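You operate a simulated robot arm through the tools that you are given. There is no shell and no other tool. Be economical: measure what you need, move in short steps, check, and stop when the job is done.

Carry out the task below with a simulated robot arm. There is one attempt and no reset: what you move stays moved.

TASK
Stand the short peg beside the blue plate. It goes on the side that lies toward x +0.7, y +0.7 (a direction in the base frame), with about 3 cm between them.

It is judged by the outcome, as a careful person would: the job done as asked, and still so three seconds after it is handed in. It fails if anything else is knocked over, pushed out of place, dropped, spilled or broken.

THE ROBOT
A 6-joint arm with a two-finger parallel gripper, fixed in place. Base frame: the origin is at the foot of the arm, x ahead of it, y to its left, z up; the work surface is at about z = 900. Lengths are in mm, angles in rad, forces in N, time in s.
With the tool pointing down near the work surface it reaches from about 240 to 660 mm from the base axis. Its first joint turns from -1.152 to 1.152 rad. Payload 2.9 kg.
Tool frame: the origin (TCP) lies between the finger pads and is the grasp point; the fingertips stand 30 mm ahead of it; z points along the fingers, y is the line along which they close. The gripper opens to 110 mm. The fingers are 20 mm wide and 10 mm thick; the gripper's body (48 by 112 mm) begins 55 mm behind the TCP.
Orientation is told as [roll, pitch, yaw] about the base's x, y, z axes, in that order, counted from this pose: with the fingers straight down and closing along the base's y, the tool's x points along the base's -x, its y along +y and its z along -z.

THE INTERFACE
- The arm moves only by the tool arm_command. Its argument "rows" is text: rows parted by semicolons, each of 7 numbers parted by spaces: the turn, a rotation vector about the tool's x, y, z in degrees, then the shift along the tool's x, y, z in mm, then the closure, from 0 (fully open) to 1 (shut). In form: wx wy wz dx dy dz grip; .... A call has 1 to 10 rows; each row shifts and turns the commanded pose from where the row before left it, along the tool's axes as they then stand. A row lasts 0.2 s, in which the tool goes at most 50 mm and 0.15 rad; a call with a longer step from one row to the next is refused whole, and so is a gripper value outside its range. A pose out of reach is approached as far as the arm can. The call stops where the force on the tool passes 40 N (or 10 N more than at its start, if that is more) or the arm is blocked; 0.2 s more then pass. The fingers move at their own pace (about 108 mm/s each) and stop on an object; they squeeze with about 37 N. The grip force told is the motor's: it shows also when the fingers shut on nothing. Time passes only in rows, and 0.2 s behind the last, so rows that do not move let the fingers close. It gives the time, the measured TCP pose, the force on the tool (base axes), the opening and the grip force at its end, in the units of the frame above (readings bear some noise), and new pictures: "show" is both (left out), scene, wrist or none.
- Cameras (640 x 400 px; columns grow to the right, rows downward): "scene" is fixed at [58.2, 412.9, 1410.8]; the picture's right is [-0.92, -0.40, 0.00], its down [-0.12, 0.27, -0.95] and it looks along [0.38, -0.88, -0.30] (base axes); focal length 322 px, centre (320, 200). "wrist" rides on the gripper at [-36, 0, -57] in the tool frame; the picture's right is [0.00, -1.00, 0.00], its down [0.97, 0.00, -0.24] and it looks along [0.24, 0.00, 0.97] (tool axes); focal length 218 px, centre (320, 200).
- pixel_to_xyz(camera, pixels): for up to 12 pixels [column, row] of the newest picture of that camera ("zoom" is the newest enlarged one), the place [x, y, z] in the base frame of the surface seen there, good to about 3 mm. No time passes.
- zoom(camera, box): a new picture of the part [left, top, right, bottom] of that camera's present view, enlarged. No time passes.
- job_done(): hands the job in; it is judged then, once.

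Work in short steps. Measure before you move; look again where a grasp or a placing could have gone wrong, and mend it. You have 60 turns and 120 pictures in all, the two below and enlarged ones among them. Open the gripper and draw the arm clear of the work before you hand the job in, unless the task says otherwise; then end with one line.

The tools are called after "Emit:" as name(argument=value, ...) on one line, values as JSON. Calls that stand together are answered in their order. arm_command: Moves the arm, as the interface text tells. Its arguments: {"type":"object","properties":{"rows":{"type":"string"},"show":{"type":"string","enum":["both","scene","wrist","none"]}},"required":["rows"]} The other tools are called the same way: pixel_to_xyz (camera, pixels) gives the place of the surface under pixels of a picture; zoom (camera, box) takes an enlarged picture of a part of a camera's view; job_done () hands the job in.

At the start:

```text
time: 0.0
ee_pos: [359.2, -350.3, 1132.5]
tool_rot: [0.001, 0.0, 0.001]
force: [-0.6, 0.0, -0.1]
finger_gap: 110.1
finger_force: 0.1
```

scene: 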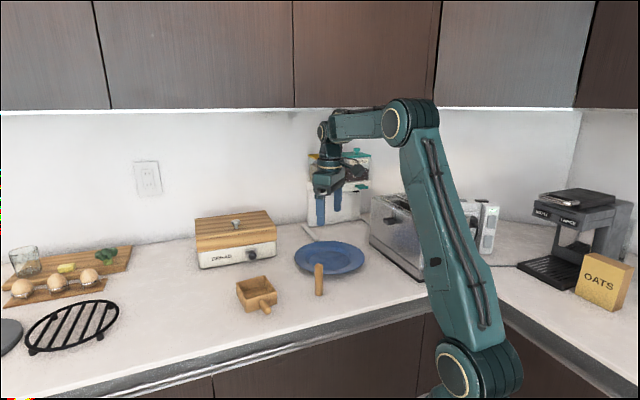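
wrist: 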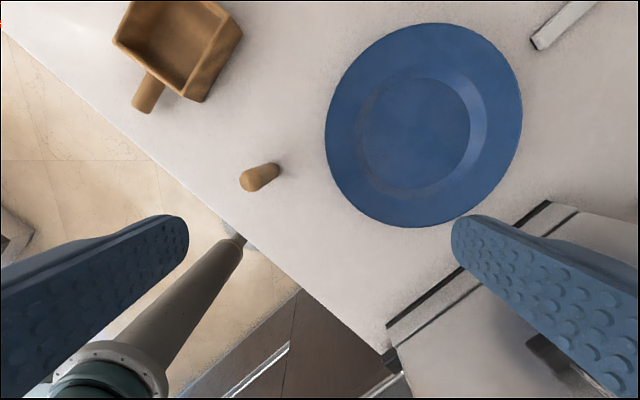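

The peg stands near scene (319,279), the plate is around (330,257), and a wooden pan is at (258,293). I'll zoom in and measure these.

Emit:
zoom(camera="scene", box=[220, 220, 400, 332])

Emit:
pixel_to_xyz(camera="wrist", pixels=[[424, 125], [326, 130], [522, 110], [430, 24], [420, 226], [250, 182], [275, 170], [205, 100], [140, 108], [242, 35], [360, 60], [355, 195]])

Emit:
pixel_to_xyz(camera="scene", pixels=[[319, 267], [319, 280], [319, 292], [294, 262], [366, 256], [330, 272], [330, 242], [266, 312], [276, 296]])

```text
3.56 times, centred on (310, 276) of scene
```

zoom: 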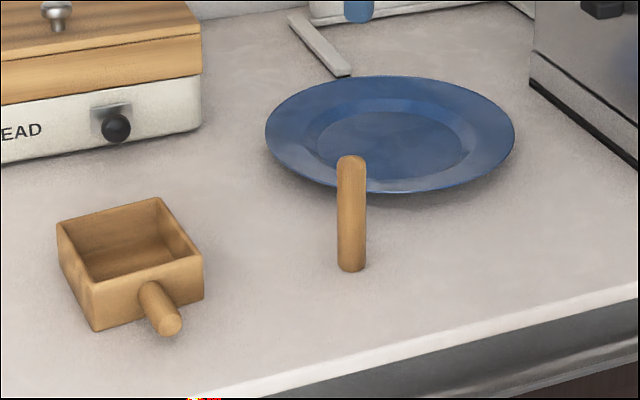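

```text
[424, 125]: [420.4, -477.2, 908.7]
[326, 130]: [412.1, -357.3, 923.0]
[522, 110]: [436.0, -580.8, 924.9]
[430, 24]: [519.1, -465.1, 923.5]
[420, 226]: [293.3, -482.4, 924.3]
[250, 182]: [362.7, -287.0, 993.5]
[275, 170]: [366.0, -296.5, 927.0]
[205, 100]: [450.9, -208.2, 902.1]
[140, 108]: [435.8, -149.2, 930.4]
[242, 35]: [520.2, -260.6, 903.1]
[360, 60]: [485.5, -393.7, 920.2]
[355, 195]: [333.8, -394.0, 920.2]
```

```text
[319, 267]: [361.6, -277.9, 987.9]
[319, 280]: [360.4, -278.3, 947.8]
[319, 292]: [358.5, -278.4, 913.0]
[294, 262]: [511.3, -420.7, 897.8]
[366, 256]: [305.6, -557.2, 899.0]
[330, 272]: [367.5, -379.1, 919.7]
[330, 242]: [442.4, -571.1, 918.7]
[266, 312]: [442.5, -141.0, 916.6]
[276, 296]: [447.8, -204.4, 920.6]
```

The plate's centre is about (408,-470) with radius 114. The peg's axis is about (364,-287), radius about 10, top at z≈993. That puts the target near (517,-361). I'll check the space around the target and the bread box.

Emit:
pixel_to_xyz(camera="scene", pixels=[[276, 257], [276, 238], [274, 226], [201, 267], [238, 276], [281, 271], [319, 241], [302, 224], [262, 275], [237, 284]])

Emit:
pixel_to_xyz(camera="zoom", pixels=[[340, 215], [363, 215], [351, 165], [351, 262], [340, 265], [158, 198]])

```text
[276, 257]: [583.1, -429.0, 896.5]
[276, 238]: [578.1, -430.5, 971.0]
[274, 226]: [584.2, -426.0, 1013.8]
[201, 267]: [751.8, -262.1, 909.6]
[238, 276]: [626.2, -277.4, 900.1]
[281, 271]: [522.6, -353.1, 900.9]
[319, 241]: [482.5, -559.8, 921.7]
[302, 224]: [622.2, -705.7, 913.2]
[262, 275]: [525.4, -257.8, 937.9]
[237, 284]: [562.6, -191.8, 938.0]
```

```text
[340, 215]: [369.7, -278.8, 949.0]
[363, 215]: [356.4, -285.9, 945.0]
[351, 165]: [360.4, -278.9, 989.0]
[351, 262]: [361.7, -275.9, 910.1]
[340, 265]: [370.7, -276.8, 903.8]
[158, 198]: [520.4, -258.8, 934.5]
```

The path is clear: the bread box face is about 95 mm from the target and the pan about 100 mm. I'll move above the peg, partly close the fingers, and yaw by +45° so that they close tangentially to the plate.

Emit:
arm_command(rows="0 0 0 -2.4 31.6 30 0.4; 0 0 0 -2.4 31.6 30 0.4; 0 0 -7.5 0 0 0 0.4; 0 0 -7.5 0 0 0 0.4; 0 0 -7.5 0 0 0 0.4; 0 0 -7.5 0 0 0 0.4; 0 0 -7.5 0 0 0 0.4; 0 0 -7.5 0 0 0 0.4; 0 0 0 0 0 0 0.4")

```text
time: 2.0
ee_pos: [364.3, -286.4, 1072.2]
tool_rot: [0.001, 0.0, 0.787]
force: [-0.3, -0.6, -0.1]
finger_gap: 65.7
finger_force: 0.0
```

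scene: 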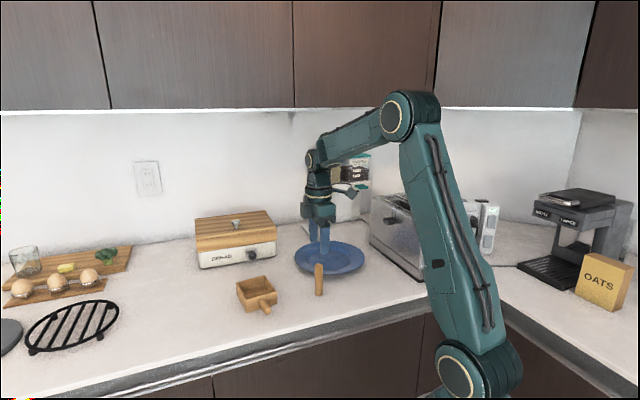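
wrist: 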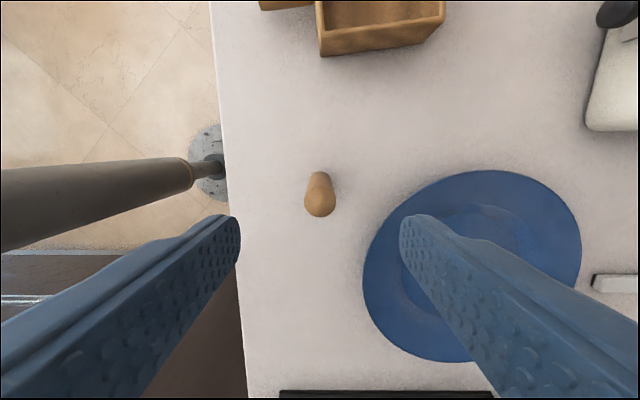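

The peg sits at wrist (319,200), centred between the fingers. I'll check its top position before descending.

Emit:
pixel_to_xyz(camera="wrist", pixels=[[319, 202], [306, 200], [333, 200], [319, 216], [319, 173]])

```text
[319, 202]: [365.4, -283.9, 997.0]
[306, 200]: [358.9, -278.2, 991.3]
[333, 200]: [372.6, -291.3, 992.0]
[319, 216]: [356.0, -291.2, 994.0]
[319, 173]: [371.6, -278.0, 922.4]
```

The axis is about (365,-285), which matches the TCP. I'll descend to z≈962 and close.

Emit:
arm_command(rows="0 0 0 0 0 37 0.4; 0 0 0 0 0 37 0.4; 0 0 0 0 0 36 0.4; 0 0 0 0 0 0 0.4; 0 0 0 0 0 0 0.8; 0 0 0 0 0 0 1; 0 0 0 0 0 0 1; 0 0 0 0 0 0 1")

```text
time: 3.8
ee_pos: [365.9, -288.2, 963.0]
tool_rot: [-0.001, 0.0, 0.784]
force: [-0.4, -1.0, -0.3]
finger_gap: 20.2
finger_force: 36.9
```

scene: 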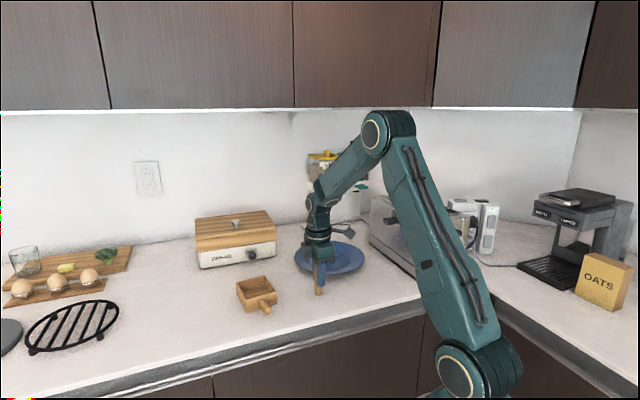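
wrist: 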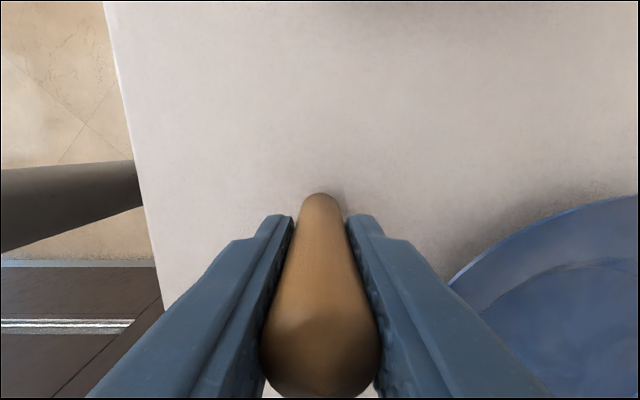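

The peg is gripped with a 20 mm gap. I'll lift it 60 mm and move toward (517,-361).

Emit:
arm_command(rows="0 0 0 0 0 -30 1; 0 0 0 0 0 -30 1; 0 0 0 -11 -32 0 1; 0 0 0 -11 -32 0 1; 0 0 0 -11 -32 0 1; 0 0 0 -11 -32 0 1; 0 0 0 -11 -32 0 1; 0 0 0 0 0 0 1")

```text
time: 5.6
ee_pos: [513.4, -361.7, 1019.8]
tool_rot: [0.002, 0.001, 0.785]
force: [0.4, 0.3, -0.2]
finger_gap: 20.2
finger_force: 36.9
```

scene: 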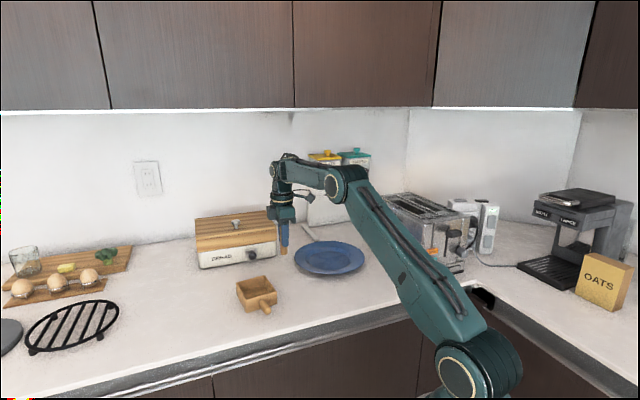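
wrist: 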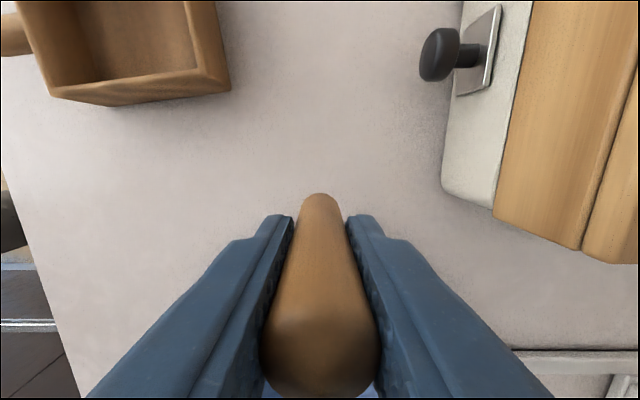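

I'll re-measure the plate rim now that it is unobstructed, to refine the gap.

Emit:
zoom(camera="scene", box=[250, 210, 390, 298])

```text
4.55 times, centred on (320, 254) of scene
```

zoom: 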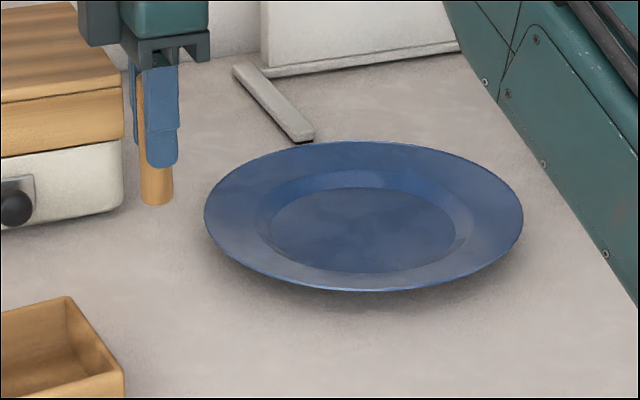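

Emit:
pixel_to_xyz(camera="zoom", pixels=[[208, 205], [208, 225], [215, 240], [212, 190], [230, 172], [300, 147], [365, 144], [430, 149], [518, 215], [470, 270], [365, 287], [280, 275]])

```text
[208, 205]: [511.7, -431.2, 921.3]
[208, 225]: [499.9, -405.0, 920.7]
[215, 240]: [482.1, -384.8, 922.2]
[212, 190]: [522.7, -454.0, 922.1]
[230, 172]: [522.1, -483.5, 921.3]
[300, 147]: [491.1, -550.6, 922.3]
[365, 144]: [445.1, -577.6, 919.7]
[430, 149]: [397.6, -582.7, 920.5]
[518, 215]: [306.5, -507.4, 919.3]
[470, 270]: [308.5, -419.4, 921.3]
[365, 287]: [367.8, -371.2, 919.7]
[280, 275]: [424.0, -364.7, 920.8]
```

The fit gives a plate centre of about (411,-472) and R≈113, so the target is (519,-364). I'll shift slightly and lower close to the surface.

Emit:
arm_command(rows="0 0 0 -2.3 -5.6 0 1; 0 0 0 0 0 25 1; 0 0 0 0 0 20 1; 0 0 0 0 0 6 1; 0 0 0 0 0 0 1", show="none")

```text
time: 6.8
ee_pos: [521.7, -362.8, 969.6]
tool_rot: [0.001, 0.0, 0.786]
force: [0.4, 0.1, -0.1]
finger_gap: 20.2
finger_force: 37.1
```

Emit:
arm_command(rows="0 0 0 0 0 2 1; 0 0 0 0 0 2 1; 0 0 0 0 0 1.5 1; 0 0 0 0 0 0 1")

Emit:
zoom(camera="scene", box=[250, 210, 390, 298])

```text
time: 7.8
ee_pos: [521.2, -363.6, 964.5]
tool_rot: [0.0, 0.0, 0.784]
force: [0.9, -0.5, 0.3]
finger_gap: 20.6
finger_force: 36.6
```

scene: 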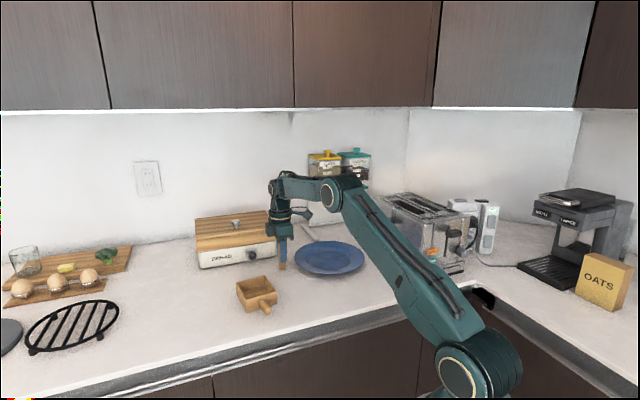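
wrist: 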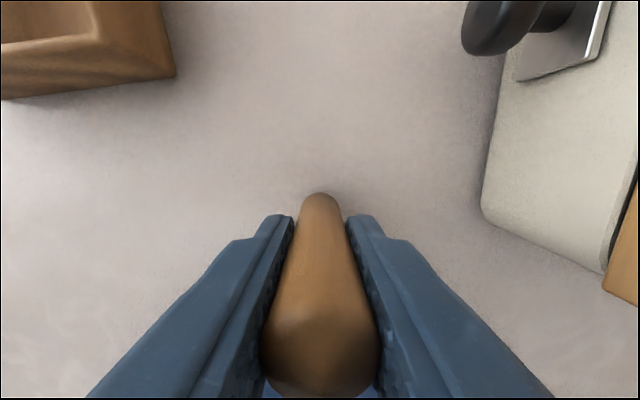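

```text
4.55 times, centred on (320, 254) of scene
```

zoom: 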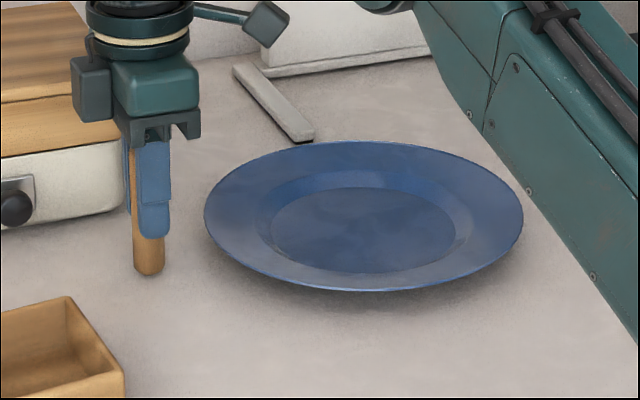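

The position looks right. I'll feel for contact in 1 mm steps.

Emit:
arm_command(rows="0 0 0 0 0 1 1; 0 0 0 0 0 0 1", show="none")

```text
time: 8.4
ee_pos: [522.3, -362.8, 964.1]
tool_rot: [-0.001, 0.001, 0.784]
force: [-0.6, -0.7, 0.8]
finger_gap: 20.5
finger_force: 37.0
```

Emit:
arm_command(rows="0 0 0 0 0 1 1; 0 0 0 0 0 0 1", show="none")

```text
time: 9.0
ee_pos: [522.4, -362.1, 963.2]
tool_rot: [-0.001, -0.002, 0.783]
force: [1.0, 0.5, -0.4]
finger_gap: 20.6
finger_force: 37.0
```

Emit:
arm_command(rows="0 0 0 2.5 0 0 1; 0 0 0 0 0 1 1; 0 0 0 0 0 0 1", show="none")

```text
time: 9.8
ee_pos: [519.1, -365.2, 963.5]
tool_rot: [-0.002, 0.0, 0.785]
force: [-0.1, -0.2, 0.1]
finger_gap: 20.6
finger_force: 36.5
```

Emit:
arm_command(rows="0 0 0 0 0 1 1; 0 0 0 0 0 0 1", show="none")

```text
time: 10.4
ee_pos: [520.6, -366.2, 962.0]
tool_rot: [0.0, 0.001, 0.786]
force: [-1.1, 0.0, 1.4]
finger_gap: 20.3
finger_force: 36.3
```

Emit:
arm_command(rows="0 0 0 0 0 0.7 1; 0 0 0 0 0 0 1", show="none")

Emit:
zoom(camera="scene", box=[250, 220, 330, 270])

```text
time: 11.0
ee_pos: [520.2, -366.1, 961.3]
tool_rot: [-0.001, 0.002, 0.786]
force: [-2.7, -1.9, 6.4]
finger_gap: 20.3
finger_force: 37.1
```

```text
8.00 times, centred on (290, 245) of scene
```

zoom: 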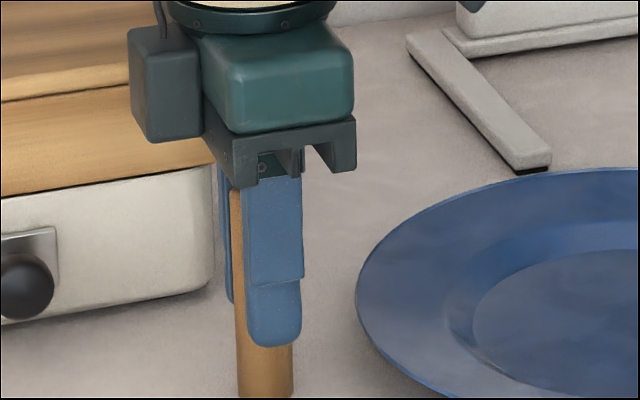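

Contact: the force is 6.4 N upward. I'll open gently and rise straight up.

Emit:
arm_command(rows="0 0 0 0 0 0 0.75; 0 0 0 0 0 0 0.65; 0 0 0 0 0 0 0.6; 0 0 0 0 0 0 0.6; 0 0 0 0 0 -25 0.6; 0 0 0 0 0 -40 0.6; 0 0 0 0 0 -40 0.6; 0 0 0 0 0 0 0.6")

Emit:
zoom(camera="scene", box=[230, 210, 390, 310])

```text
time: 12.8
ee_pos: [521.6, -364.8, 1064.9]
tool_rot: [0.002, 0.0, 0.785]
force: [0.7, 0.2, 0.9]
finger_gap: 44.1
finger_force: 0.1
```

scene: 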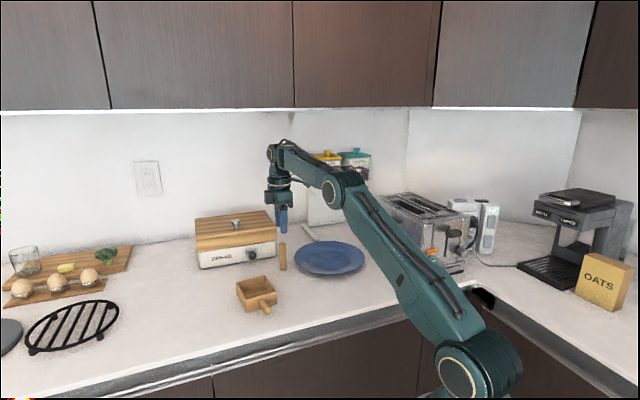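
wrist: 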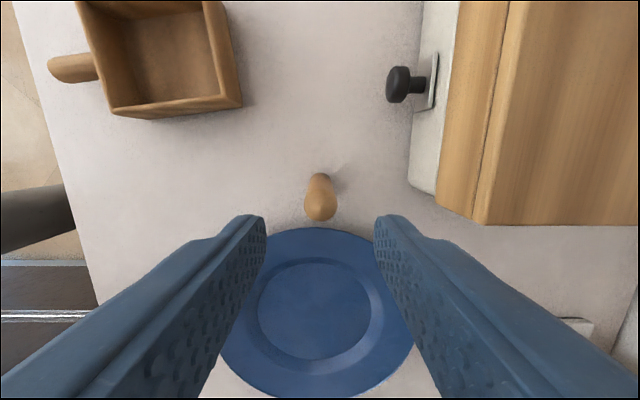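

```text
4.00 times, centred on (310, 260) of scene
```

zoom: 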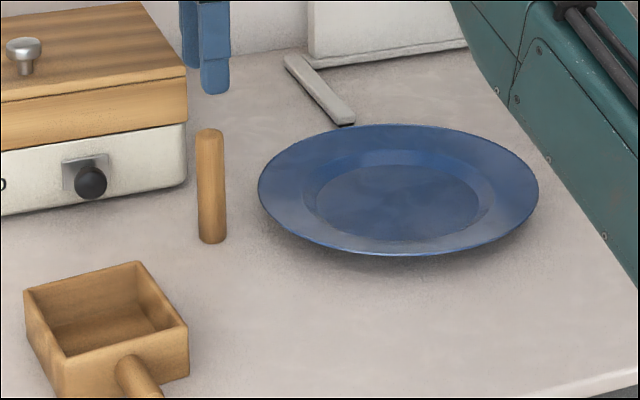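

The peg stands upright, and in the wrist view it lines up with the plate's centre (column ~319). I'll measure the gap.

Emit:
pixel_to_xyz(camera="wrist", pixels=[[320, 206], [319, 177], [318, 229], [318, 396], [305, 185], [334, 185]])

Emit:
pixel_to_xyz(camera="zoom", pixels=[[212, 190], [212, 235], [212, 140], [259, 190], [263, 205]])

```text
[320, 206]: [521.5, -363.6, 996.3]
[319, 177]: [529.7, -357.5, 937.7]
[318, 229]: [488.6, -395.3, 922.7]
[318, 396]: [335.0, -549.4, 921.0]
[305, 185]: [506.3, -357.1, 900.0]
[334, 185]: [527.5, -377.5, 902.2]
```

```text
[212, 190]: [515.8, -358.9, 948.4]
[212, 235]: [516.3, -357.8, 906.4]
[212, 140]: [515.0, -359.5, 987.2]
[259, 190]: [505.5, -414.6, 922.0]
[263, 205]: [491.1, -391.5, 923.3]
```

The rim-to-peg gap is about 31–33 mm, in the right direction. I'll raise the arm clear and look once more.

Emit:
arm_command(rows="0 0 0 0 0 -40 0.5; 0 0 0 0 0 -40 0.4; 0 0 0 40 0 0 0.2; 0 0 0 40 0 0 0; 0 0 0 40 0 0 0; 0 0 0 0 0 0 0; 0 0 0 0 0 0 0", show="scene")

```text
time: 14.4
ee_pos: [422.6, -448.5, 1139.1]
tool_rot: [0.0, 0.0, 0.785]
force: [0.0, 0.1, 0.9]
finger_gap: 110.0
finger_force: 0.0
out of reach, approached as far as the arm can: row 2
```

scene: 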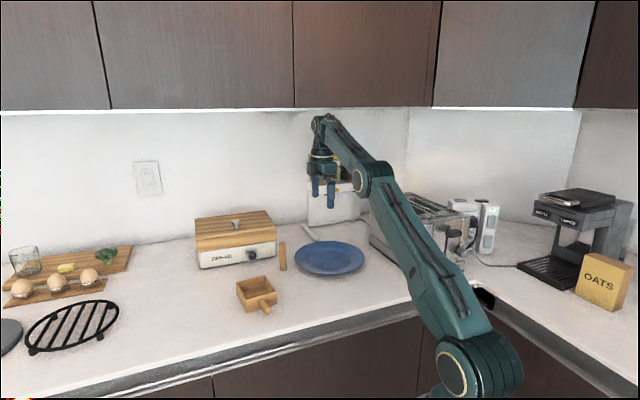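

The peg is standing at scene (283,257), nothing else has moved, and the arm is clear. I'm handing it in.

Emit:
job_done()

```text
The job is handed in.
```

The short peg stands upright beside the blue plate on its (+x, +y) side, with a gap of about 31–33 mm; I saw nothing else move, and the arm is clear with the gripper open.
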